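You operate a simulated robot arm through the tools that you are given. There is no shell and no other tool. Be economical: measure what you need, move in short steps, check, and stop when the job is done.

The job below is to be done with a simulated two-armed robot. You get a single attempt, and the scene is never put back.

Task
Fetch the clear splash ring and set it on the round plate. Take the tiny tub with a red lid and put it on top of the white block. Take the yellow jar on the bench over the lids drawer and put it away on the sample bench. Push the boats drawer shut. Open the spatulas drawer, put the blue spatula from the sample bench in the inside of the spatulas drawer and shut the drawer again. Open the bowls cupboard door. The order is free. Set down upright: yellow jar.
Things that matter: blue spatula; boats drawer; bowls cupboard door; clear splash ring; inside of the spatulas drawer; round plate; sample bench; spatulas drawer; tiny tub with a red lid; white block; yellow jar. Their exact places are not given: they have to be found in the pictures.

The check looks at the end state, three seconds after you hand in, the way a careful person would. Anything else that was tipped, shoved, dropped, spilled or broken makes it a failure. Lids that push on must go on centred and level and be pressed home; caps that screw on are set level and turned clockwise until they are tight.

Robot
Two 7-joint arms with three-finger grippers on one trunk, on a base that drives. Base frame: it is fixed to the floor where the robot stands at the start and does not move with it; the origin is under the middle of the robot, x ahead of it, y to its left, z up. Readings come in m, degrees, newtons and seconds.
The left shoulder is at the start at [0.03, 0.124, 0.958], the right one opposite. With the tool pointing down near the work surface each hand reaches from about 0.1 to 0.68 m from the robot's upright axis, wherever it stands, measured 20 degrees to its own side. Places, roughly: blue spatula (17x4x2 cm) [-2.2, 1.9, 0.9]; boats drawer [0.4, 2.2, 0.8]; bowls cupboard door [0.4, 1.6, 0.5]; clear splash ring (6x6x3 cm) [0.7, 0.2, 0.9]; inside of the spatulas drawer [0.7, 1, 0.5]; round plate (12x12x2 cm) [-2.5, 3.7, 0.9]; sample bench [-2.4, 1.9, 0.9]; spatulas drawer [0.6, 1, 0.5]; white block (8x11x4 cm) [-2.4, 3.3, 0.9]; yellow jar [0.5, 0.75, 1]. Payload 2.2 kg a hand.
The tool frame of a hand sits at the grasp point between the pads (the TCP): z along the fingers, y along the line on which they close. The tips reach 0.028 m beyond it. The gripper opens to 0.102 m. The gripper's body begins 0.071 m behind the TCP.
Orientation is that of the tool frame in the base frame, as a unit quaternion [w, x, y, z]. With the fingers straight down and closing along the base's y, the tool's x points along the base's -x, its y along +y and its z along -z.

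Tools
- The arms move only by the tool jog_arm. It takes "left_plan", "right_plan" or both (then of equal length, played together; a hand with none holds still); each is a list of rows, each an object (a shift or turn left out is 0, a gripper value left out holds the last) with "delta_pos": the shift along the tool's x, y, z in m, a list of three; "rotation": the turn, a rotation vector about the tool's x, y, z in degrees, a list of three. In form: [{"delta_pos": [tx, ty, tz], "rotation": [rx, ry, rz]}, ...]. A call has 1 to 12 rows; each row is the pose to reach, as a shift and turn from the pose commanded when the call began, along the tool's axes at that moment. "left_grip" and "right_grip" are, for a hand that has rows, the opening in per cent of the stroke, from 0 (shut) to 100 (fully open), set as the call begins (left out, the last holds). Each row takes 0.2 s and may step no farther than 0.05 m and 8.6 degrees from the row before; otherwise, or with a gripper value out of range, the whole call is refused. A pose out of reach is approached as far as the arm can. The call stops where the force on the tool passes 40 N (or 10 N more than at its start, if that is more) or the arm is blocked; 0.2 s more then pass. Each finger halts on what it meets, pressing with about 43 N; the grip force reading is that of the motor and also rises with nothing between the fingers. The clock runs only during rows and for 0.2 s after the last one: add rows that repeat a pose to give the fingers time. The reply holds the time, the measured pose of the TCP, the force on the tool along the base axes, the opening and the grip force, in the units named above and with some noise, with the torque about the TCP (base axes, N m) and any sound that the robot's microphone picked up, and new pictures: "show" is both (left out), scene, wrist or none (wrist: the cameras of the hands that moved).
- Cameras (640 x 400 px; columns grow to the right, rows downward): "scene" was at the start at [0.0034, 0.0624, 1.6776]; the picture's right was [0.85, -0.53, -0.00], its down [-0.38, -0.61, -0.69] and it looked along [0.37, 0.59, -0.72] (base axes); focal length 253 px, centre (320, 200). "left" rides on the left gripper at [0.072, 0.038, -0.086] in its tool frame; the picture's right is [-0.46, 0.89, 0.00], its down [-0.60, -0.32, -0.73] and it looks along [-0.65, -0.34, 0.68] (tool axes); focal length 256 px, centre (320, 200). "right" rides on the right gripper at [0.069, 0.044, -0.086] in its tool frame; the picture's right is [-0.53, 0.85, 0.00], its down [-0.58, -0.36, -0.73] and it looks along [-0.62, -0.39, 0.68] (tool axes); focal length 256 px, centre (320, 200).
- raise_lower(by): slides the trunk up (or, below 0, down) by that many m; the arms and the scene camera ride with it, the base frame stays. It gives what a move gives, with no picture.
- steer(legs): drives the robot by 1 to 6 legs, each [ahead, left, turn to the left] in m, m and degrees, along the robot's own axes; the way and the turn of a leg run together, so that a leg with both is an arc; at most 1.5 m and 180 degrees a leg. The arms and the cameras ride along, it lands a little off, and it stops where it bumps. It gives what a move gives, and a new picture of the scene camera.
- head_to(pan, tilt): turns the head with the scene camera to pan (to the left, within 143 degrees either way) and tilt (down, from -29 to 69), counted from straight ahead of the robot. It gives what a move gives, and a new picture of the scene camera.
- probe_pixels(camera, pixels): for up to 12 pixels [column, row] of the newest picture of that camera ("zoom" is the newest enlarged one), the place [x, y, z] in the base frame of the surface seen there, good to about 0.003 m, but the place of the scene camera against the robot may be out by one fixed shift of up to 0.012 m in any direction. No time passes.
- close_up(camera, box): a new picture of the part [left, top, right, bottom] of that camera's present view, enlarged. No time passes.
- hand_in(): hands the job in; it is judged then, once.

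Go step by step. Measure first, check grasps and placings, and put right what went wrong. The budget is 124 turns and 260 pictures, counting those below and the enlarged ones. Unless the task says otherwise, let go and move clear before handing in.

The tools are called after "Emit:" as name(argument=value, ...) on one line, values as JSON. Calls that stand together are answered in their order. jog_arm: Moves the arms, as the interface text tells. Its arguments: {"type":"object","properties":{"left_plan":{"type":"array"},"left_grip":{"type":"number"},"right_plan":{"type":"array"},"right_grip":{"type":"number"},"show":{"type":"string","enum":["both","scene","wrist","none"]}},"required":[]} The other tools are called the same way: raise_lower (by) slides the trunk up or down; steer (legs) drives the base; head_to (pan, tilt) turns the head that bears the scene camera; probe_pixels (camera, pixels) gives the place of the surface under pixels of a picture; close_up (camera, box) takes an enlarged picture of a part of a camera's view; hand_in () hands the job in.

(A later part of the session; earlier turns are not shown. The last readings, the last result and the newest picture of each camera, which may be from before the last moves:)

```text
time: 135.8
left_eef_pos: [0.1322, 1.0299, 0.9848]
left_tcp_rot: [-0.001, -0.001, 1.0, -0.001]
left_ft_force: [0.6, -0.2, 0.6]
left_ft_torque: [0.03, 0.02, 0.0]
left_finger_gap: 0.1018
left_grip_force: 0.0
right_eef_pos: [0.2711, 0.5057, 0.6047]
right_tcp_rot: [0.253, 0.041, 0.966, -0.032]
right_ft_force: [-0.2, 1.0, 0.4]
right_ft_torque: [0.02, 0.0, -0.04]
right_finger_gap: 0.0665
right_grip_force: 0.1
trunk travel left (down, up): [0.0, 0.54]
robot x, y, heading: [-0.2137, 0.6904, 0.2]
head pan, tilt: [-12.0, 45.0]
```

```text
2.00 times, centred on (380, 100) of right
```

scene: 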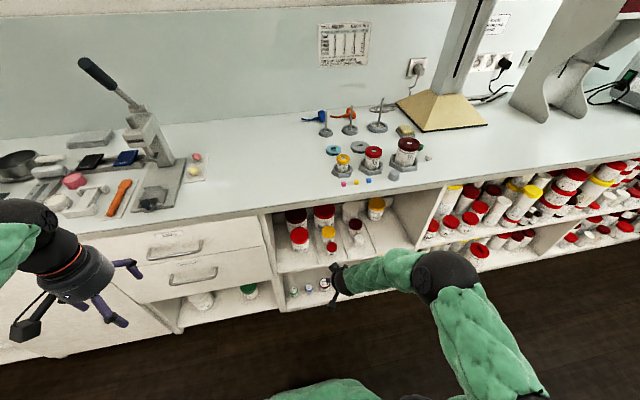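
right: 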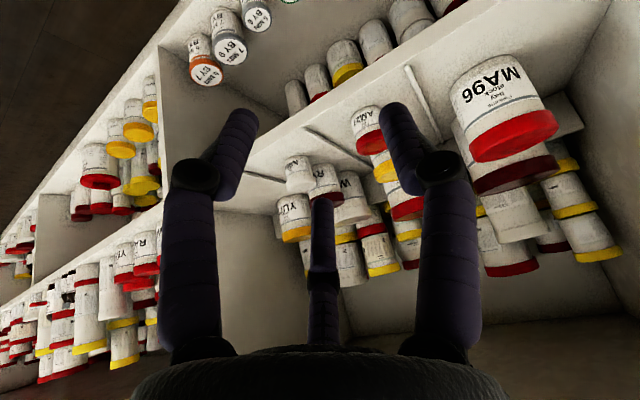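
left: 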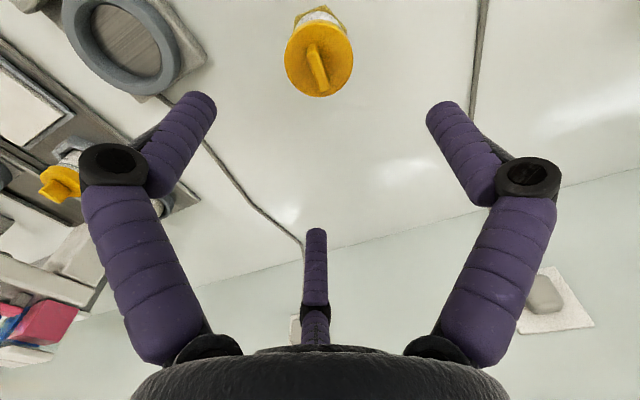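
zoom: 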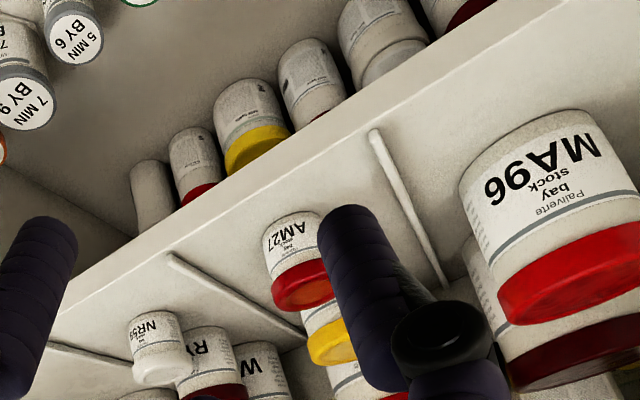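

The tiny tub "AM27" with a red lid is at zoom (295,260). I'll probe its edges.

Emit:
probe_pixels(camera="zoom", pixels=[[300, 290], [276, 295], [328, 280], [264, 240], [290, 212], [318, 230], [292, 262], [335, 345], [230, 220], [300, 160], [385, 150], [160, 340]])

Emit:
probe_pixels(camera="scene", pixels=[[332, 246], [332, 241], [328, 233], [323, 262], [357, 240]])

Emit:
close_up(camera="scene", box=[280, 180, 420, 290])

```text
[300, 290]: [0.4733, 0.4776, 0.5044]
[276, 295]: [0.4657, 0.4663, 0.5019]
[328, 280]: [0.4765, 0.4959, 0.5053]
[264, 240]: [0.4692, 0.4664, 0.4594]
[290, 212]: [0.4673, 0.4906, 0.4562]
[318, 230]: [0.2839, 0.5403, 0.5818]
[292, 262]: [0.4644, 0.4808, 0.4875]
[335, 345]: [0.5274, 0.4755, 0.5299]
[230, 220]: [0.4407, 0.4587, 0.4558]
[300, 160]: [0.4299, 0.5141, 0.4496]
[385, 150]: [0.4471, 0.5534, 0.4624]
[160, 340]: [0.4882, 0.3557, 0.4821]
```

```text
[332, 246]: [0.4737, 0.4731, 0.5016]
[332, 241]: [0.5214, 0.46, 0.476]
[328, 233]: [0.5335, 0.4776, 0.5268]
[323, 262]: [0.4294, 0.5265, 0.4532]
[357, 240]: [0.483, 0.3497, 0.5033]
```

```text
3.64 times, centred on (350, 235) of scene
```

zoom: 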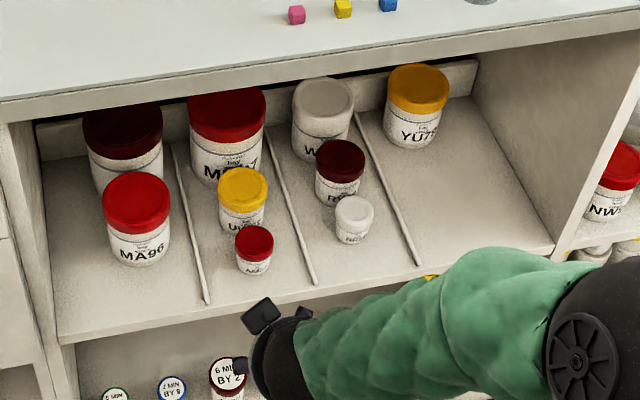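

The tub centre is about (0.476, 0.480), lid diameter ≈ 0.034, top z 0.505, floor z 0.455. I'll roll 0.1 m nearer and move the hand above it with a smaller tilt.

Emit:
steer(legs=[[0.1, 0, 0]])

Emit:
jog_arm(right_plan=[{"delta_pos": [-0.02, -0.003, 0.02], "rotation": [0, 4, 0]}, {"delta_pos": [-0.04, -0.006, 0.04], "rotation": [0, 8, 0]}, {"delta_pos": [-0.06, -0.01, 0.06], "rotation": [0, 12, 0]}, {"delta_pos": [-0.078, -0.0155, 0.073], "rotation": [0, 15, 0]}])

```text
time: 137.0
left_eef_pos: [0.2322, 1.0303, 0.9839]
left_tcp_rot: [-0.001, -0.001, 1.0, 0.0]
left_ft_force: [-0.3, 0.4, -0.3]
left_ft_torque: [-0.01, 0.02, -0.03]
left_finger_gap: 0.1019
left_grip_force: 0.0
right_eef_pos: [0.3721, 0.5067, 0.6038]
right_tcp_rot: [0.253, 0.041, 0.966, -0.032]
right_ft_force: [0.0, 0.4, -0.1]
right_ft_torque: [0.01, 0.02, 0.01]
right_finger_gap: 0.0664
right_grip_force: 0.0
trunk travel left (down, up): [0.0, 0.54]
robot x, y, heading: [-0.1165, 0.6905, 0.2]
head pan, tilt: [-12.0, 45.0]
```

scene: 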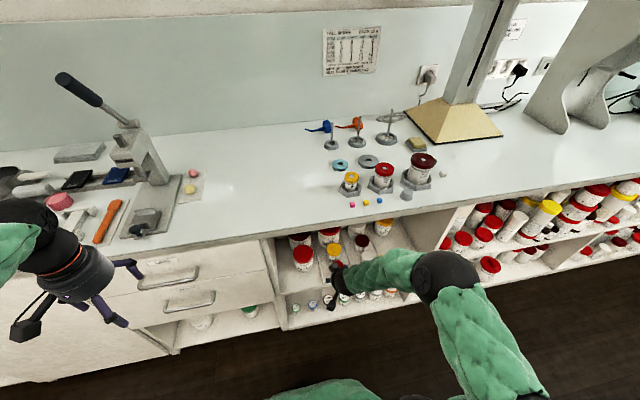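

```text
time: 138.0
left_eef_pos: [0.2274, 1.0322, 0.9854]
left_tcp_rot: [0.002, -0.001, 1.0, -0.001]
left_ft_force: [0.1, -1.1, -0.5]
left_ft_torque: [0.01, -0.02, -0.02]
left_finger_gap: 0.1018
left_grip_force: 0.1
right_eef_pos: [0.4629, 0.4829, 0.5762]
right_tcp_rot: [0.12, 0.041, 0.992, -0.026]
right_ft_force: [-0.5, 0.4, 0.6]
right_ft_torque: [0.02, 0.02, 0.03]
right_finger_gap: 0.0663
right_grip_force: 0.0
trunk travel left (down, up): [0.0, 0.54]
robot x, y, heading: [-0.1167, 0.6891, 0.4]
head pan, tilt: [-12.0, 45.0]
```

scene: 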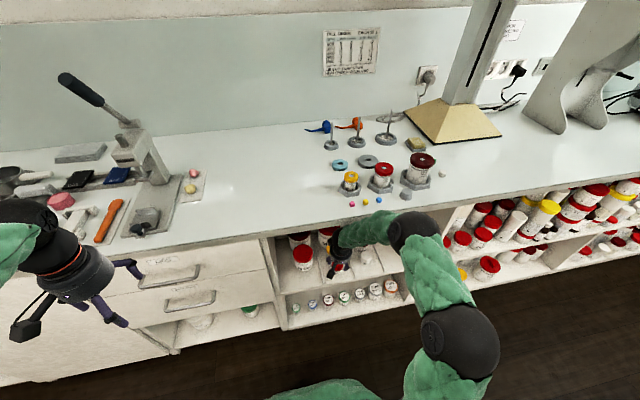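
right: 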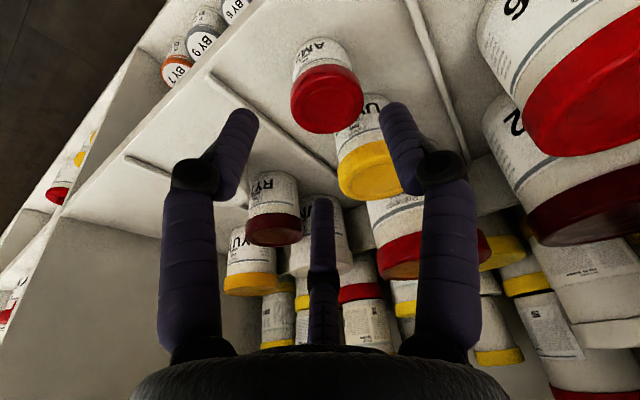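

Emit:
probe_pixels(camera="right", pixels=[[330, 105], [293, 98], [362, 98], [330, 130], [328, 75], [345, 48], [302, 60], [345, 175], [375, 150], [280, 50]])

Emit:
close_up(camera="right", box=[240, 0, 440, 200])

```text
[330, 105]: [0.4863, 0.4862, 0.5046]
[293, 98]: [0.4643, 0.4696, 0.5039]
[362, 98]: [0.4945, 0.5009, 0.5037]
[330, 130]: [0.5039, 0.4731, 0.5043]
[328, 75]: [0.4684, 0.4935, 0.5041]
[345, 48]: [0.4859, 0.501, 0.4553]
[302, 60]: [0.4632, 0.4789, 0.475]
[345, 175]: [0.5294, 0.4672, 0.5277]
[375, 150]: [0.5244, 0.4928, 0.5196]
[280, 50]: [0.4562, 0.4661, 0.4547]
```

```text
2.00 times, centred on (340, 100) of right
```

zoom: 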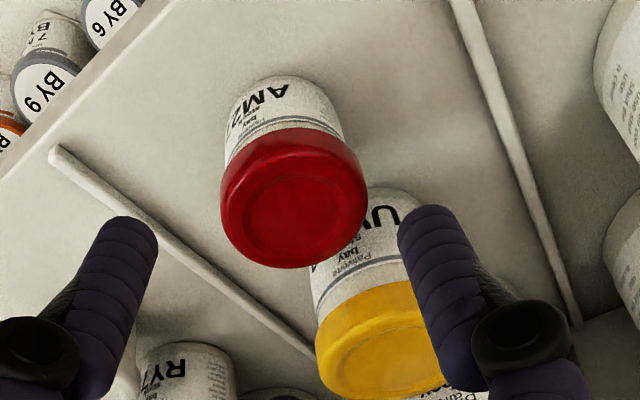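

The lid's centre is (0.484, 0.484), diameter 0.043. I'll shift over it and descend to TCP z ≈ 0.497.

Emit:
jog_arm(right_plan=[{"delta_pos": [-0.018, 0.0027, 0.0044]}, {"delta_pos": [-0.0105, 0.004, 0.035]}, {"delta_pos": [-0.005, 0.005, 0.058]}, {"delta_pos": [0.0006, 0.006, 0.0812]}])

```text
time: 139.0
left_eef_pos: [0.234, 1.0316, 0.9827]
left_tcp_rot: [-0.001, -0.002, 1.0, -0.001]
left_ft_force: [1.1, -0.3, 0.3]
left_ft_torque: [0.0, 0.01, 0.03]
left_finger_gap: 0.1021
left_grip_force: 0.0
right_eef_pos: [0.498, 0.481, 0.5019]
right_tcp_rot: [0.128, 0.044, 0.99, -0.026]
right_ft_force: [1.2, -0.3, 1.4]
right_ft_torque: [0.09, 0.11, 0.01]
right_finger_gap: 0.0704
right_grip_force: 0.2
trunk travel left (down, up): [0.0, 0.54]
robot x, y, heading: [-0.1103, 0.6891, 0.5]
head pan, tilt: [-12.0, 45.0]
```

scene: 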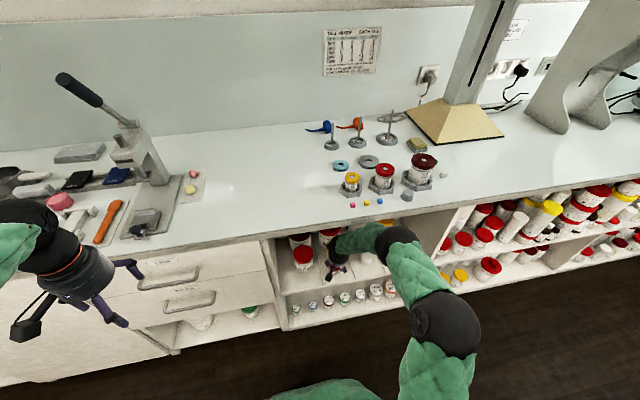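
right: 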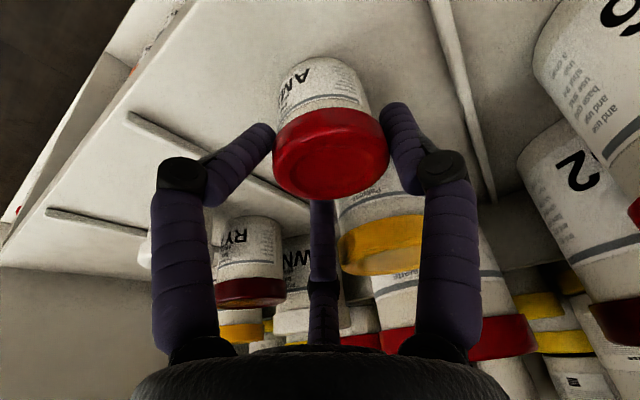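

The gap reading grew slightly and the TCP is further forward (x 0.498) than intended, so I'll check where things stand before gripping.

Emit:
probe_pixels(camera="right", pixels=[[332, 160], [276, 160], [388, 150], [330, 190], [330, 115], [320, 210], [262, 130], [393, 108], [385, 245], [350, 250]])

Emit:
close_up(camera="scene", box=[280, 210, 400, 300])

```text
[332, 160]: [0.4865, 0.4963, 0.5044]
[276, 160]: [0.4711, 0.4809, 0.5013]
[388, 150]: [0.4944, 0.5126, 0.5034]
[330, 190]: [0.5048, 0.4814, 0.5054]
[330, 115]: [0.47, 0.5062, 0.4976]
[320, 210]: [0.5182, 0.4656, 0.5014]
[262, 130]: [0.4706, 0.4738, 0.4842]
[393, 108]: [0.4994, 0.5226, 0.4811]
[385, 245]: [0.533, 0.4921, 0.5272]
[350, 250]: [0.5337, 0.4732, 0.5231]
```

```text
4.44 times, centred on (340, 255) of scene
```

zoom: 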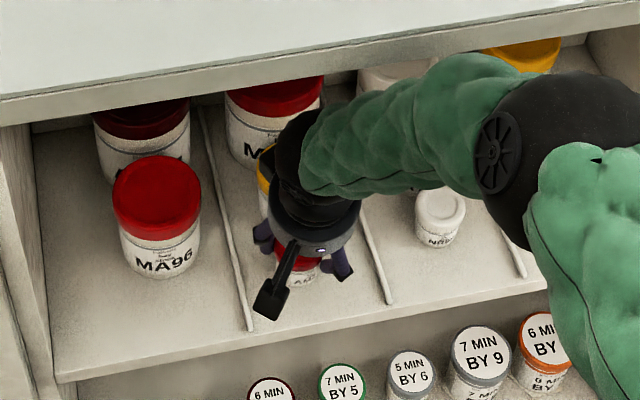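

The tub lies between the fingers, around (0.487, 0.495). I'll close the grip.

Emit:
jog_arm(right_plan=[{}, {}, {}, {}], right_grip=0)

```text
time: 140.0
left_eef_pos: [0.2307, 1.03, 0.9839]
left_tcp_rot: [0.0, -0.001, 1.0, 0.0]
left_ft_force: [0.2, -0.6, -0.3]
left_ft_torque: [0.01, -0.01, 0.0]
left_finger_gap: 0.1021
left_grip_force: 0.1
right_eef_pos: [0.4949, 0.4808, 0.5014]
right_tcp_rot: [0.126, 0.045, 0.991, -0.026]
right_ft_force: [1.7, 1.9, 7.1]
right_ft_torque: [-0.05, -0.04, 0.0]
right_finger_gap: 0.0488
right_grip_force: 42.8
trunk travel left (down, up): [0.0, 0.54]
robot x, y, heading: [-0.1128, 0.6917, 0.2]
head pan, tilt: [-12.0, 45.0]
```

scene: 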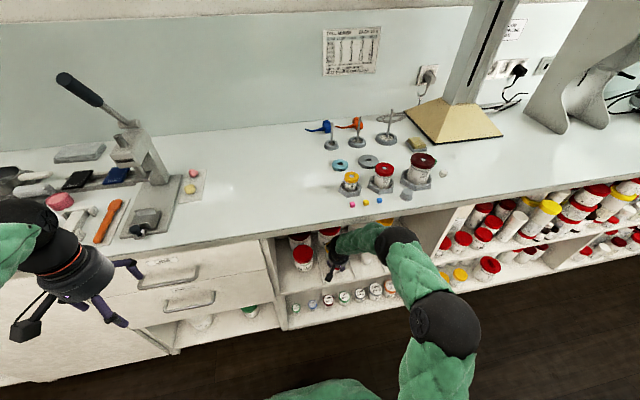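
right: 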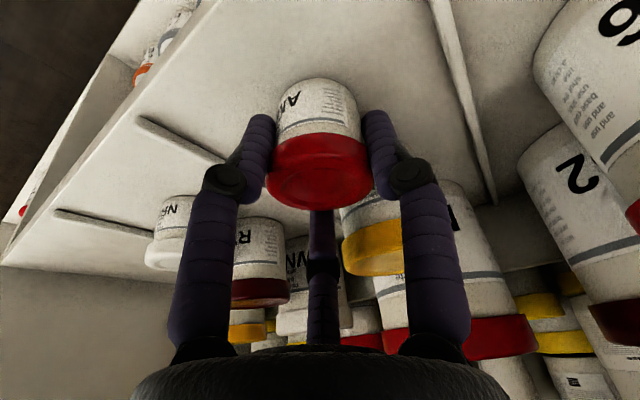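

Gripped (gap 0.049). I'll lift it 6 cm and then draw it straight out.

Emit:
jog_arm(right_plan=[{"delta_pos": [-0.007, -0.001, -0.029]}, {"delta_pos": [-0.0144, -0.0025, -0.058]}, {"delta_pos": [0.03, -0.006, -0.07]}, {"delta_pos": [0.076, -0.01, -0.081]}, {"delta_pos": [0.122, -0.014, -0.092]}, {"delta_pos": [0.165, -0.018, -0.103]}])

```text
time: 141.4
left_eef_pos: [0.2314, 1.0305, 0.9838]
left_tcp_rot: [-0.002, -0.002, 1.0, 0.0]
left_ft_force: [-0.1, 0.2, -0.5]
left_ft_torque: [0.01, -0.03, 0.02]
left_finger_gap: 0.102
left_grip_force: 0.0
right_eef_pos: [0.3093, 0.4851, 0.5611]
right_tcp_rot: [0.127, 0.044, 0.991, -0.026]
right_ft_force: [-0.7, 0.0, -0.2]
right_ft_torque: [-0.02, 0.01, 0.04]
right_finger_gap: 0.0486
right_grip_force: 43.0
trunk travel left (down, up): [0.0, 0.54]
robot x, y, heading: [-0.1109, 0.688, -0.0]
head pan, tilt: [-12.0, 45.0]
```

scene: 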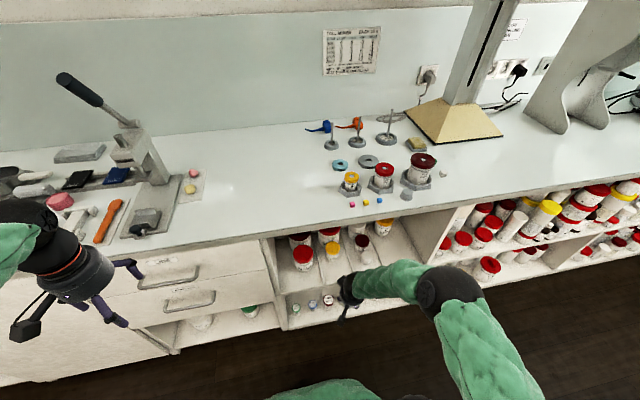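
right: 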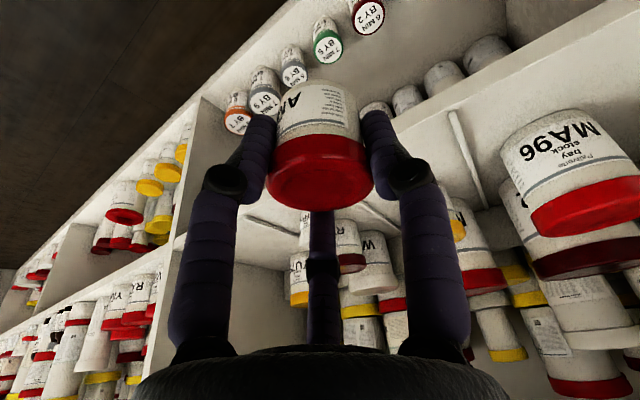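

The tub is out and securely held. Before leaving I'll use the free left hand to open the spatulas drawer; first a look with the left wrist camera and a check of the shelf.

Emit:
jog_arm(left_plan=[{"delta_pos": [0.05, 0, 0]}, {"delta_pos": [0.1, 0, 0.01]}, {"delta_pos": [0.13, 0, 0.05]}, {"delta_pos": [0.15, 0, 0.09]}, {"delta_pos": [0.15, 0, 0.14]}], left_grip=0, show="wrist")

Emit:
close_up(camera="scene", box=[100, 200, 420, 350])

```text
refused: row 2 steps farther than a row can; nothing moved
```

```text
2.00 times, centred on (260, 275) of scene
```

zoom: 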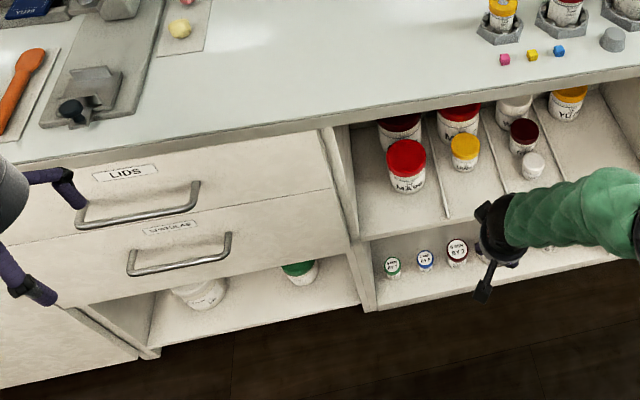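

Emit:
probe_pixels(camera="zoom", pixels=[[133, 270], [180, 264], [226, 254], [130, 250], [230, 236], [80, 222], [140, 214], [195, 205], [180, 245], [90, 295], [280, 262], [330, 185]])

Emit:
jog_arm(left_plan=[{"delta_pos": [0.048, 0, 0]}, {"delta_pos": [0.09, 0, 0.01]}, {"delta_pos": [0.11, 0, 0.05]}, {"delta_pos": [0.12, 0, 0.09]}, {"delta_pos": [0.13, 0, 0.13]}], left_grip=0, show="wrist")

```text
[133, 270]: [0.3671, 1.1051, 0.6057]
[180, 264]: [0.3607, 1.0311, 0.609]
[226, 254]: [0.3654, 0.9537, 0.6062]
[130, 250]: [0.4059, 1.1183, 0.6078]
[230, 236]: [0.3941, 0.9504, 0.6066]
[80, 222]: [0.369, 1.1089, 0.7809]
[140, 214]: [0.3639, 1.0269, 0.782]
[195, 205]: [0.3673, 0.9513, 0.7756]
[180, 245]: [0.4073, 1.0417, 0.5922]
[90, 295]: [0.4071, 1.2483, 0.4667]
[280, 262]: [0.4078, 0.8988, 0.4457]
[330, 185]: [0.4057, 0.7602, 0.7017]
```

```text
time: 142.6
left_eef_pos: [0.0992, 1.0302, 0.8518]
left_tcp_rot: [0.001, -0.002, 1.0, 0.0]
left_ft_force: [-0.2, -1.2, -1.0]
left_ft_torque: [0.01, -0.04, 0.03]
left_finger_gap: 0.002
left_grip_force: 31.1
right_eef_pos: [0.3096, 0.485, 0.5586]
right_tcp_rot: [0.127, 0.044, 0.991, -0.025]
right_ft_force: [0.8, 0.4, 0.7]
right_ft_torque: [-0.01, -0.01, -0.02]
right_finger_gap: 0.0481
right_grip_force: 42.9
trunk travel left (down, up): [0.0, 0.54]
robot x, y, heading: [-0.1132, 0.6927, 0.3]
head pan, tilt: [-12.0, 45.0]
```

left: 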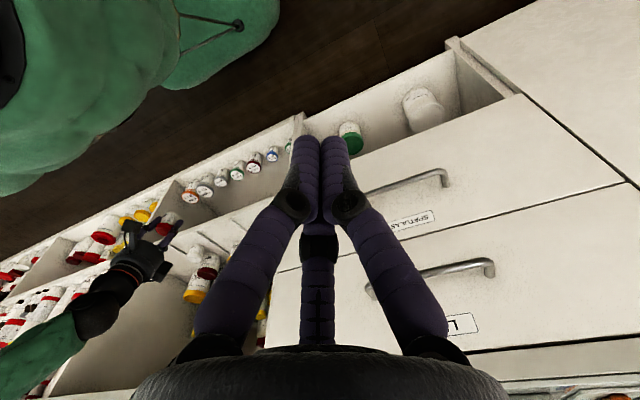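

Emit:
probe_pixels(camera="left", pixels=[[437, 172], [400, 182], [372, 191], [446, 182], [490, 262], [430, 272], [420, 160], [560, 120]])

Emit:
close_up(camera="left", box=[340, 100, 540, 225])

```text
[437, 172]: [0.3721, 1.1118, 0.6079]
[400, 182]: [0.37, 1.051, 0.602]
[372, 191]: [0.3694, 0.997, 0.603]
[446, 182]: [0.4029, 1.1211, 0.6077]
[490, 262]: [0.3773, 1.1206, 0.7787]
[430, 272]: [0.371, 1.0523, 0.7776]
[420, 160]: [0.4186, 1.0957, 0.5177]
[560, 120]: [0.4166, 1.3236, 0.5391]
```

```text
3.20 times, centred on (440, 162) of left
```

zoom: 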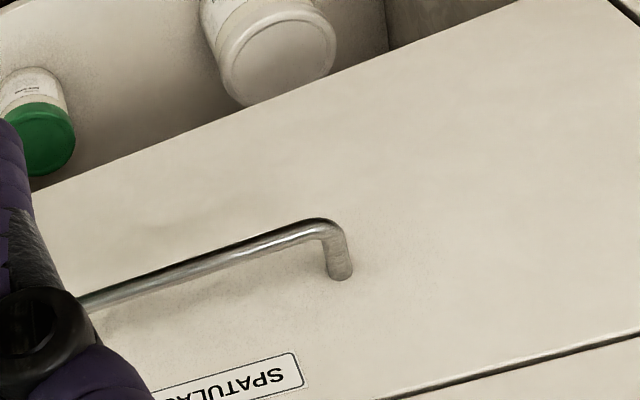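

The spatulas handle bar is at x≈0.374, y 0.95–1.12, z 0.605. I'll turn the left hand so that it closes vertically and tilts forward, and bring it in front of the handle with a 4 cm opening.

Emit:
jog_arm(left_plan=[{"delta_pos": [-0.013, 0, 0.013], "rotation": [-3.25, -3.25, 6.98]}, {"delta_pos": [-0.027, 0, 0.027], "rotation": [-6.5, -6.5, 13.96]}, {"delta_pos": [-0.04, 0, 0.04], "rotation": [-9.75, -9.75, 20.94]}, {"delta_pos": [-0.053, 0, 0.053], "rotation": [-13, -13, 27.9]}, {"delta_pos": [-0.067, 0, 0.067], "rotation": [-16.25, -16.25, 34.9]}, {"delta_pos": [-0.08, 0, 0.08], "rotation": [-19.5, -19.5, 41.9]}, {"delta_pos": [-0.093, 0, 0.093], "rotation": [-22.75, -22.75, 48.85]}, {"delta_pos": [-0.107, 0, 0.107], "rotation": [-26, -26, 55.8]}, {"delta_pos": [-0.12, 0, 0.12], "rotation": [-29.25, -29.25, 62.8]}, {"delta_pos": [-0.133, 0, 0.133], "rotation": [-32.5, -32.5, 69.8]}, {"delta_pos": [-0.147, 0.003, 0.147], "rotation": [-35.75, -35.75, 76.8]}, {"delta_pos": [-0.16, 0.005, 0.16], "rotation": [-39, -39, 83.75]}], left_grip=40)

```text
time: 145.2
left_eef_pos: [0.2602, 1.0361, 0.6946]
left_tcp_rot: [0.299, 0.64, 0.641, 0.3]
left_ft_force: [-0.4, 0.4, -0.4]
left_ft_torque: [0.0, 0.01, 0.01]
left_finger_gap: 0.0407
left_grip_force: 0.0
right_eef_pos: [0.3099, 0.4857, 0.5599]
right_tcp_rot: [0.126, 0.045, 0.991, -0.027]
right_ft_force: [1.3, -0.6, -1.0]
right_ft_torque: [-0.01, -0.03, 0.01]
right_finger_gap: 0.0481
right_grip_force: 42.8
trunk travel left (down, up): [0.0, 0.54]
robot x, y, heading: [-0.1133, 0.6898, 0.3]
head pan, tilt: [-12.0, 45.0]
```

scene: 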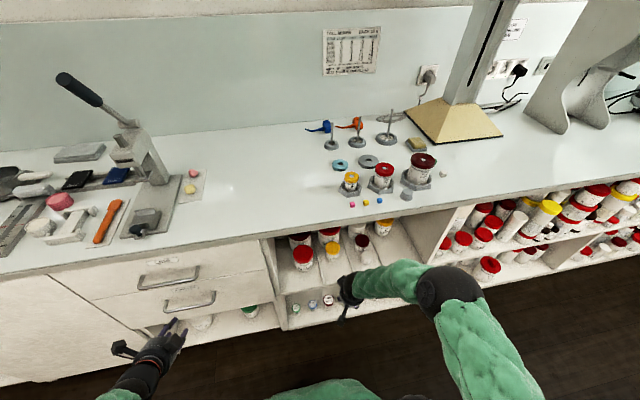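
left: 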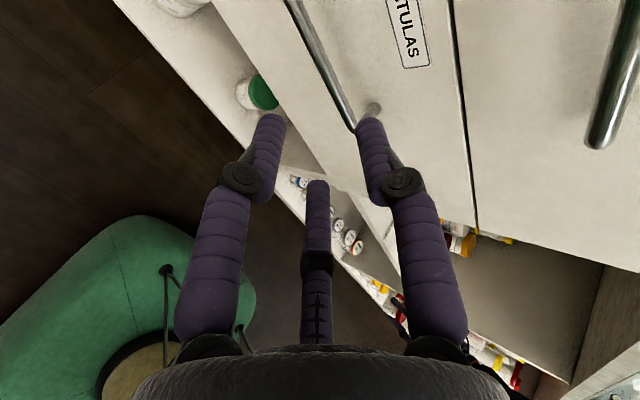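

Orientation is exact. I'll advance 0.14 m along the fingers to straddle the bar.

Emit:
jog_arm(left_plan=[{"delta_pos": [0, 0.0044, 0.05]}, {"delta_pos": [0, 0.0044, 0.09]}, {"delta_pos": [0, 0.0044, 0.12]}, {"delta_pos": [0, 0.0044, 0.138]}], show="wrist")

Emit:
jog_arm(left_plan=[{}, {}, {}], left_grip=0, show="wrist")

```text
refused: row 1 steps farther than a row can; nothing moved
```

```text
time: 146.0
left_eef_pos: [0.2606, 1.0367, 0.6941]
left_tcp_rot: [0.298, 0.64, 0.641, 0.299]
left_ft_force: [0.4, -0.1, 0.7]
left_ft_torque: [-0.01, 0.01, 0.02]
left_finger_gap: 0.0021
left_grip_force: 31.6
right_eef_pos: [0.3094, 0.4849, 0.56]
right_tcp_rot: [0.126, 0.044, 0.991, -0.025]
right_ft_force: [0.2, -0.3, -0.4]
right_ft_torque: [0.02, 0.01, -0.04]
right_finger_gap: 0.0482
right_grip_force: 42.6
trunk travel left (down, up): [0.0, 0.54]
robot x, y, heading: [-0.1124, 0.6893, 0.2]
head pan, tilt: [-12.0, 45.0]
```

left: 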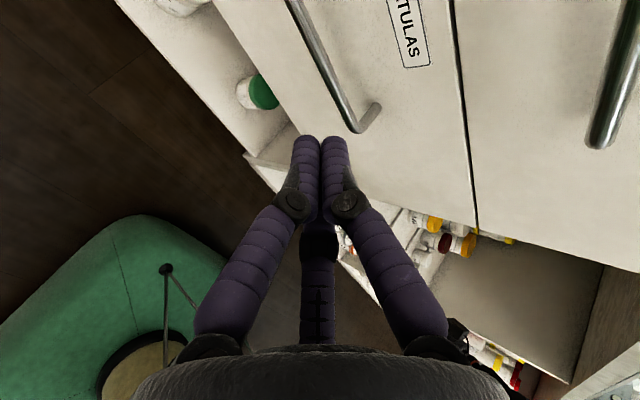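

The first call was refused (step slightly over 0.05), so the hand merely closed in free space. I'll reopen to 40 % and advance with smaller steps.

Emit:
jog_arm(left_plan=[{}, {}, {"delta_pos": [0, 0.0044, 0.045]}, {"delta_pos": [0, 0.0044, 0.088]}, {"delta_pos": [0, 0.0044, 0.12]}, {"delta_pos": [0, 0.0044, 0.138]}], left_grip=40, show="wrist")

```text
time: 147.4
left_eef_pos: [0.3676, 1.0374, 0.6099]
left_tcp_rot: [0.297, 0.64, 0.642, 0.299]
left_ft_force: [-0.2, 0.1, -0.2]
left_ft_torque: [0.01, -0.01, 0.02]
left_finger_gap: 0.0407
left_grip_force: 0.1
right_eef_pos: [0.3093, 0.4849, 0.5595]
right_tcp_rot: [0.126, 0.044, 0.991, -0.026]
right_ft_force: [-0.7, 0.0, -0.1]
right_ft_torque: [0.01, 0.02, -0.04]
right_finger_gap: 0.048
right_grip_force: 42.9
trunk travel left (down, up): [0.0, 0.54]
robot x, y, heading: [-0.1169, 0.6878, 0.2]
head pan, tilt: [-12.0, 45.0]
```

left: 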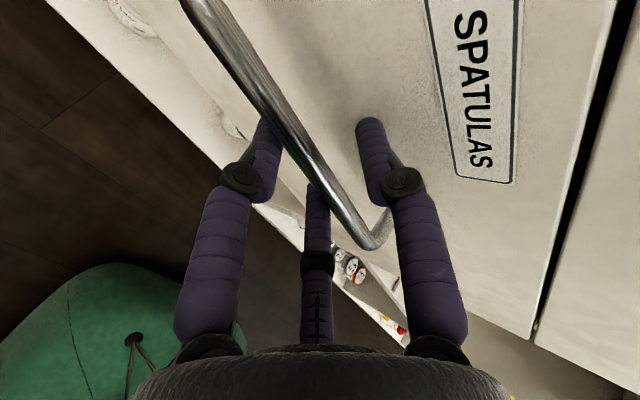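

The bar lies between the upper finger and the two lower ones. I'll close on it.

Emit:
jog_arm(left_plan=[{}, {}, {}], left_grip=0, show="wrist")

```text
time: 148.2
left_eef_pos: [0.3648, 1.0351, 0.6068]
left_tcp_rot: [0.298, 0.641, 0.643, 0.294]
left_ft_force: [-15.5, 0.5, -19.9]
left_ft_torque: [0.3, 0.25, 0.34]
left_finger_gap: 0.0193
left_grip_force: 44.3
right_eef_pos: [0.3085, 0.486, 0.559]
right_tcp_rot: [0.125, 0.044, 0.991, -0.026]
right_ft_force: [-0.5, 1.2, -0.6]
right_ft_torque: [0.03, 0.03, -0.01]
right_finger_gap: 0.0478
right_grip_force: 42.8
trunk travel left (down, up): [0.0, 0.54]
robot x, y, heading: [-0.1139, 0.6935, 0.3]
head pan, tilt: [-12.0, 45.0]
```

left: 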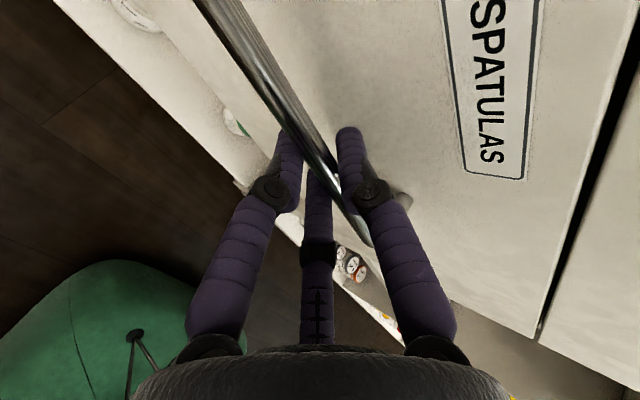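

The bar is gripped. I'll pull the drawer open by backing the base 0.25 m.

Emit:
steer(legs=[[-0.25, 0, 0]])

Emit:
head_to(pan=20, tilt=50)

```text
time: 149.7
left_eef_pos: [0.1818, 1.0359, 0.6077]
left_tcp_rot: [0.295, 0.641, 0.645, 0.295]
left_ft_force: [-0.1, 5.1, -2.0]
left_ft_torque: [-0.53, 0.08, -0.58]
left_finger_gap: 0.0191
left_grip_force: 43.9
right_eef_pos: [0.1257, 0.4838, 0.5597]
right_tcp_rot: [0.126, 0.046, 0.991, -0.026]
right_ft_force: [0.7, -0.5, -0.6]
right_ft_torque: [-0.03, 0.0, 0.0]
right_finger_gap: 0.0482
right_grip_force: 42.7
trunk travel left (down, up): [0.0, 0.54]
robot x, y, heading: [-0.2983, 0.6881, -0.1]
head pan, tilt: [-12.0, 45.0]
stopped in leg 1: the force on the tool passed its limit at 41 N (the readings are from after the stop); the commanded pose is now the measured one
```

scene: 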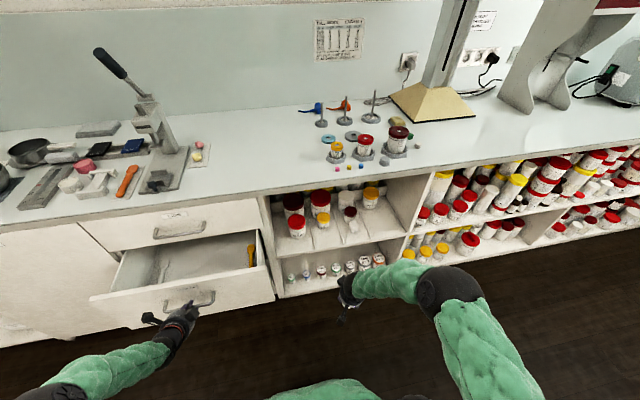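

```text
time: 150.7
left_eef_pos: [0.1817, 1.0362, 0.6054]
left_tcp_rot: [0.295, 0.641, 0.644, 0.294]
left_ft_force: [-0.3, 5.9, -3.9]
left_ft_torque: [0.1, 0.04, 0.16]
left_finger_gap: 0.0188
left_grip_force: 44.2
right_eef_pos: [0.1254, 0.4834, 0.5601]
right_tcp_rot: [0.126, 0.045, 0.991, -0.026]
right_ft_force: [-0.2, 0.5, -0.8]
right_ft_torque: [-0.06, -0.02, 0.03]
right_finger_gap: 0.048
right_grip_force: 42.8
trunk travel left (down, up): [0.0, 0.54]
robot x, y, heading: [-0.2962, 0.6911, 0.1]
head pan, tilt: [20.0, 50.0]
```

scene: 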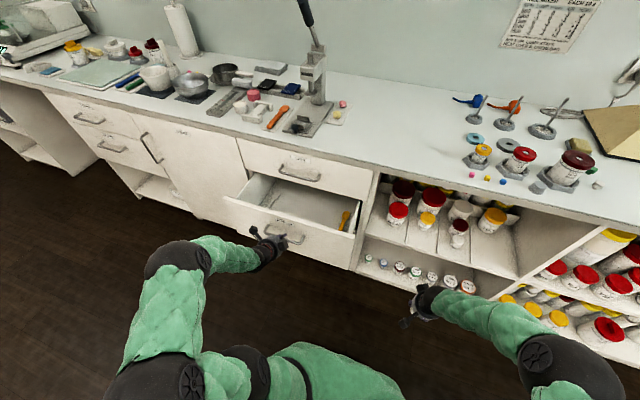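

The drawer is open 0.185 m with an orange spatula inside. I'll release the handle and back the hand off.

Emit:
jog_arm(left_plan=[{}, {}, {"delta_pos": [0, 0, -0.045]}, {"delta_pos": [0, 0, -0.09]}, {"delta_pos": [0, 0, -0.13]}], left_grip=45, show="scene")

Emit:
close_up(camera="scene", box=[200, 140, 400, 270])

```text
time: 151.9
left_eef_pos: [0.0851, 1.0359, 0.6906]
left_tcp_rot: [0.294, 0.642, 0.644, 0.294]
left_ft_force: [0.5, 0.0, -0.1]
left_ft_torque: [0.01, -0.03, -0.01]
left_finger_gap: 0.0457
left_grip_force: 0.0
right_eef_pos: [0.1267, 0.4837, 0.5597]
right_tcp_rot: [0.126, 0.045, 0.991, -0.026]
right_ft_force: [-0.2, 1.0, -0.2]
right_ft_torque: [-0.07, 0.02, 0.0]
right_finger_gap: 0.0481
right_grip_force: 43.1
trunk travel left (down, up): [0.0, 0.54]
robot x, y, heading: [-0.299, 0.6889, 0.2]
head pan, tilt: [20.0, 50.0]
```

scene: 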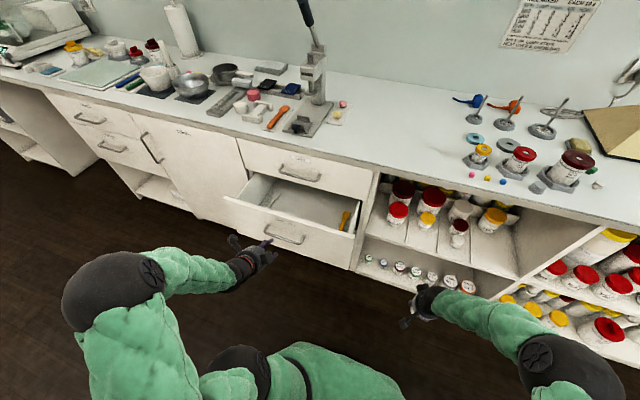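

```text
3.08 times, centred on (300, 205) of scene
```

zoom: 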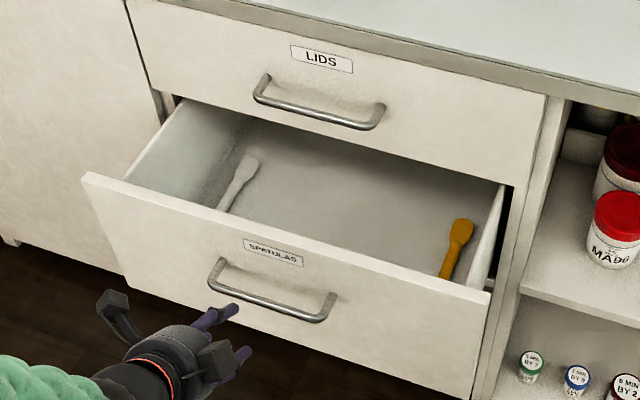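

Emit:
probe_pixels(camera="zoom", pixels=[[320, 180], [300, 220], [370, 235], [240, 175], [225, 200], [462, 228], [445, 270], [300, 232], [130, 185], [480, 285], [330, 160], [300, 240]])

Emit:
steer(legs=[[-0.55, 0, 0]])

Emit:
raise_lower(by=0.2)

```text
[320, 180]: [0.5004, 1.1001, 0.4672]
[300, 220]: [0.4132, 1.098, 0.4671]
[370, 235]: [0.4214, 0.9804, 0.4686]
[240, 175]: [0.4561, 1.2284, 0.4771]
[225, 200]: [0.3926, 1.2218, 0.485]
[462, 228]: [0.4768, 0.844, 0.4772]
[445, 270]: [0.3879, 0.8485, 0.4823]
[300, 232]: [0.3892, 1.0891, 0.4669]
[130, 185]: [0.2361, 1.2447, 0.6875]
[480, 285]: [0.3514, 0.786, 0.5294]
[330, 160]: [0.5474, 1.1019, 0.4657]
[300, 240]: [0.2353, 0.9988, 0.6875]
```

```text
time: 155.0
left_eef_pos: [-0.4616, 1.0362, 0.6921]
left_tcp_rot: [0.292, 0.636, 0.649, 0.297]
left_ft_force: [0.0, 0.2, -0.3]
left_ft_torque: [-0.03, 0.0, -0.01]
left_finger_gap: 0.046
left_grip_force: 0.0
right_eef_pos: [-0.4111, 0.485, 0.5606]
right_tcp_rot: [0.126, 0.037, 0.991, -0.026]
right_ft_force: [0.0, 0.7, 0.2]
right_ft_torque: [0.0, 0.02, -0.02]
right_finger_gap: 0.048
right_grip_force: 42.9
trunk travel left (down, up): [0.0, 0.54]
robot x, y, heading: [-0.8356, 0.6848, 1.2]
head pan, tilt: [20.0, 50.0]
```

scene: 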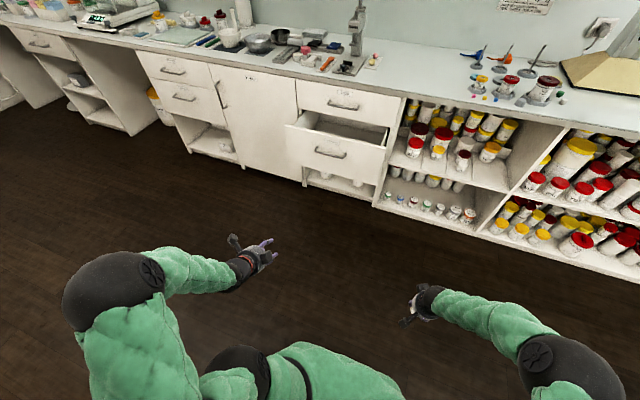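

```text
time: 157.2
left_eef_pos: [-0.4613, 1.0362, 0.8905]
left_tcp_rot: [0.293, 0.636, 0.65, 0.296]
left_ft_force: [-0.4, -0.1, 1.1]
left_ft_torque: [-0.03, -0.03, -0.01]
left_finger_gap: 0.0458
left_grip_force: 0.0
right_eef_pos: [-0.4124, 0.4855, 0.7597]
right_tcp_rot: [0.126, 0.036, 0.991, -0.026]
right_ft_force: [-0.3, 0.4, -0.7]
right_ft_torque: [0.01, 0.0, 0.0]
right_finger_gap: 0.0478
right_grip_force: 42.9
trunk travel left (down, up): [-0.2, 0.34]
robot x, y, heading: [-0.8358, 0.6845, 1.1]
head pan, tilt: [20.0, 50.0]
```

Drawer floor is z 0.467 with room in the middle. Now I'll raise both hands (left also back to pointing down; right keeps the tilt at which the tub is level) before driving.

Emit:
jog_arm(left_plan=[{"delta_pos": [0, 0.022, -0.0186], "rotation": [5.56, 0, 0]}, {"delta_pos": [0, 0.044, -0.037], "rotation": [11.1, 0, 0]}, {"delta_pos": [0, 0.066, -0.0557], "rotation": [16.7, 0, 0]}, {"delta_pos": [0, 0.088, -0.074], "rotation": [22.2, 0, 0]}, {"delta_pos": [0, 0.11, -0.093], "rotation": [27.8, 0, 0]}, {"delta_pos": [0, 0.133, -0.111], "rotation": [33.3, 0, 0]}, {"delta_pos": [0, 0.155, -0.13], "rotation": [38.9, 0, 0]}, {"delta_pos": [0, 0.177, -0.148], "rotation": [44.4, 0, 0]}, {"delta_pos": [0, 0.199, -0.167], "rotation": [50, 0, 0]}], right_plan=[{"delta_pos": [-0.0109, -0.0018, -0.042]}, {"delta_pos": [-0.0218, -0.0036, -0.084]}, {"delta_pos": [-0.0327, -0.0054, -0.126]}, {"delta_pos": [-0.0436, -0.0072, -0.168]}, {"delta_pos": [-0.0545, -0.009, -0.21]}, {"delta_pos": [-0.0654, -0.0108, -0.252]}, {"delta_pos": [-0.0763, -0.0126, -0.294]}, {"delta_pos": [-0.0872, -0.0144, -0.336]}, {"delta_pos": [-0.098, -0.016, -0.377]}], show="scene")

```text
time: 159.2
left_eef_pos: [-0.4574, 1.0347, 1.1536]
left_tcp_rot: [-0.004, 0.7, 0.714, -0.006]
left_ft_force: [0.5, -0.3, -0.2]
left_ft_torque: [0.02, 0.02, -0.01]
left_finger_gap: 0.0461
left_grip_force: 0.1
left hand out of reach, approached as far as the arm can: row 4
right_eef_pos: [-0.4104, 0.4848, 1.147]
right_tcp_rot: [0.126, 0.036, 0.991, -0.025]
right_ft_force: [0.4, -0.5, -0.1]
right_ft_torque: [0.01, -0.02, 0.04]
right_finger_gap: 0.0478
right_grip_force: 43.3
trunk travel left (down, up): [-0.2, 0.34]
robot x, y, heading: [-0.8368, 0.6863, 1.1]
head pan, tilt: [20.0, 50.0]
```

scene: 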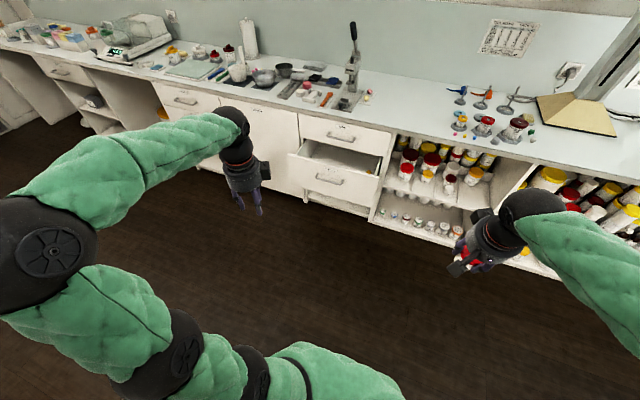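

Both hands are up. I'll drive to the white block on the BULK bench.

Emit:
steer(legs=[[0, 0, 89], [1.2, 0, 0], [1.18, 0, 0], [0, 0, 90], [0.65, 0, 0]])

Emit:
head_to(pan=-10, tilt=45)

```text
time: 182.1
left_eef_pos: [-1.979, 2.7002, 1.1529]
left_tcp_rot: [-0.007, 0.733, -0.68, 0.004]
left_ft_force: [-0.9, -0.6, -0.8]
left_ft_torque: [0.02, -0.03, -0.01]
left_finger_gap: 0.0461
left_grip_force: 0.1
right_eef_pos: [-2.056, 3.2495, 1.1468]
right_tcp_rot: [-0.021, 0.992, -0.01, -0.127]
right_ft_force: [-0.7, 0.2, -0.3]
right_ft_torque: [-0.02, -0.02, 0.04]
right_finger_gap: 0.0478
right_grip_force: 43.2
trunk travel left (down, up): [-0.2, 0.34]
robot x, y, heading: [-1.6162, 3.0713, -175.7]
head pan, tilt: [20.0, 50.0]
```

scene: 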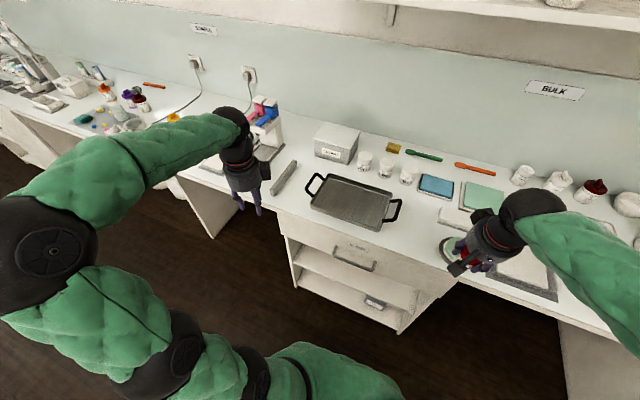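

```text
time: 183.1
left_eef_pos: [-1.9784, 2.6995, 1.1525]
left_tcp_rot: [-0.006, 0.733, -0.68, 0.003]
left_ft_force: [0.7, 0.3, 0.0]
left_ft_torque: [0.01, 0.0, 0.01]
left_finger_gap: 0.0459
left_grip_force: 0.1
right_eef_pos: [-2.0557, 3.2493, 1.1477]
right_tcp_rot: [-0.022, 0.992, -0.009, -0.127]
right_ft_force: [-0.3, -0.4, -0.4]
right_ft_torque: [-0.01, 0.01, -0.02]
right_finger_gap: 0.0475
right_grip_force: 43.2
trunk travel left (down, up): [-0.2, 0.34]
robot x, y, heading: [-1.6224, 3.0722, -175.6]
head pan, tilt: [-10.0, 45.0]
```

scene: 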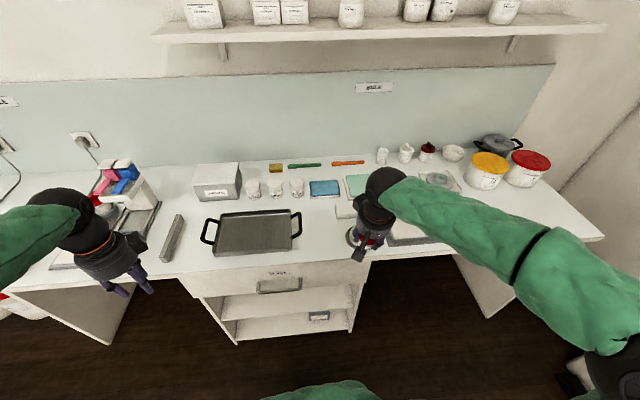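

Emit:
steer(legs=[[0.14, 0, -4.3]])

Emit:
jog_arm(right_plan=[{}], show="wrist")

Emit:
close_up(camera="scene", box=[260, 150, 460, 290])

```text
time: 184.4
left_eef_pos: [-2.1483, 2.7226, 1.152]
left_tcp_rot: [-0.007, 0.707, -0.707, 0.004]
left_ft_force: [-0.7, 0.5, -1.2]
left_ft_torque: [0.03, -0.07, 0.0]
left_finger_gap: 0.0457
left_grip_force: 0.0
right_eef_pos: [-2.1846, 3.2746, 1.1465]
right_tcp_rot: [-0.026, 0.991, -0.046, -0.124]
right_ft_force: [0.0, 0.4, -0.9]
right_ft_torque: [0.0, -0.02, 0.01]
right_finger_gap: 0.0474
right_grip_force: 42.9
trunk travel left (down, up): [-0.2, 0.34]
robot x, y, heading: [-1.7607, 3.0683, -179.9]
head pan, tilt: [-10.0, 45.0]
```

scene: 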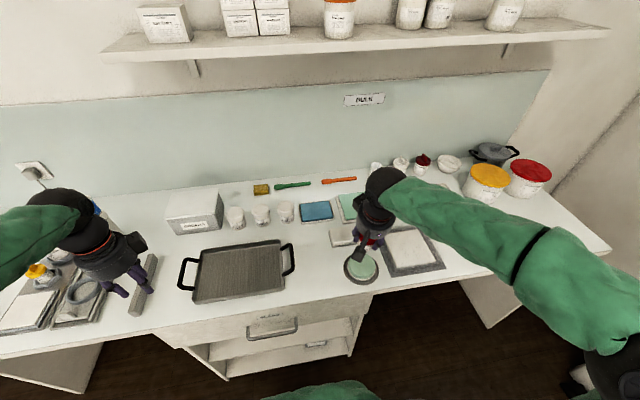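

```text
time: 184.8
left_eef_pos: [-2.1468, 2.7231, 1.1529]
left_tcp_rot: [-0.006, 0.708, -0.707, 0.004]
left_ft_force: [-0.2, -1.1, -0.1]
left_ft_torque: [0.0, 0.01, -0.01]
left_finger_gap: 0.0458
left_grip_force: 0.0
right_eef_pos: [-2.1838, 3.2752, 1.1474]
right_tcp_rot: [-0.025, 0.991, -0.045, -0.125]
right_ft_force: [0.2, 0.0, -0.5]
right_ft_torque: [0.0, -0.03, 0.01]
right_finger_gap: 0.0478
right_grip_force: 42.4
trunk travel left (down, up): [-0.2, 0.34]
robot x, y, heading: [-1.7606, 3.0672, -180.1]
head pan, tilt: [-10.0, 45.0]
```

right: 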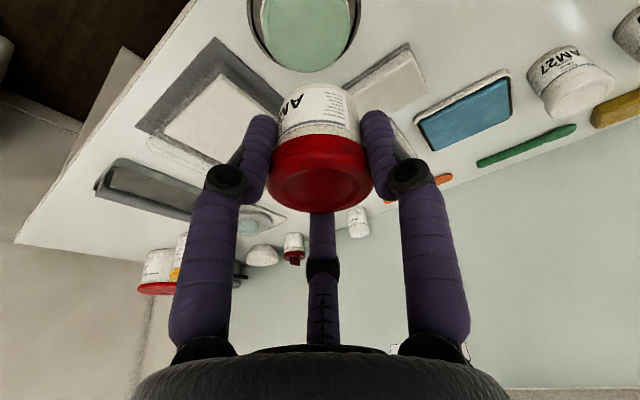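

```text
2.86 times, centred on (360, 220) of scene
```

zoom: 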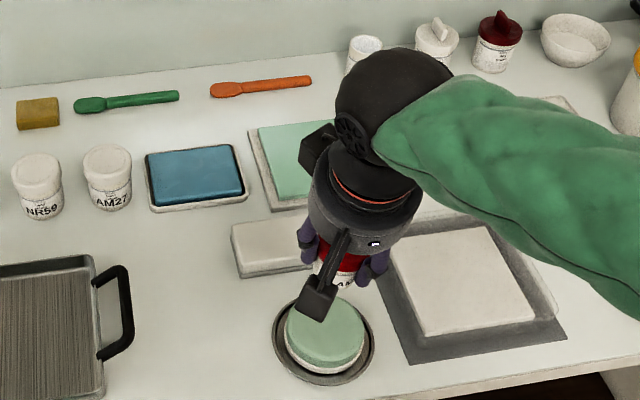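

The white block is at wrist px (390,78) and scene zoom (265,245). I'll probe it.

Emit:
probe_pixels(camera="right", pixels=[[390, 80], [370, 75], [405, 52], [425, 85], [410, 105], [345, 82], [409, 47], [428, 88]])

Emit:
probe_pixels(camera="zoom", pixels=[[265, 240], [236, 230], [300, 222], [245, 260], [290, 258], [295, 225], [240, 275], [235, 228]])

```text
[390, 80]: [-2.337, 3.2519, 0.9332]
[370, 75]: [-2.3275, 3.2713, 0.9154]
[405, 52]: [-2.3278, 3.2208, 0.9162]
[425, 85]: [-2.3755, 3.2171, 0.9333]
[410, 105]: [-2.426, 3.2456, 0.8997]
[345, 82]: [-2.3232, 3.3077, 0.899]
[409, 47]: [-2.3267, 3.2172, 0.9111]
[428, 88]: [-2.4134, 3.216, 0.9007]
```

```text
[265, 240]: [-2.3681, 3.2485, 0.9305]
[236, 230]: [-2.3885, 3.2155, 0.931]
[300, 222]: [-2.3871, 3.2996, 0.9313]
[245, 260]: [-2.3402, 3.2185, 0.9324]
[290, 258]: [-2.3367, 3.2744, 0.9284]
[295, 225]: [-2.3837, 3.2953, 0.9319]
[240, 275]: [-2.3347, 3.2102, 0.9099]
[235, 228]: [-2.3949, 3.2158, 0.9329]
```

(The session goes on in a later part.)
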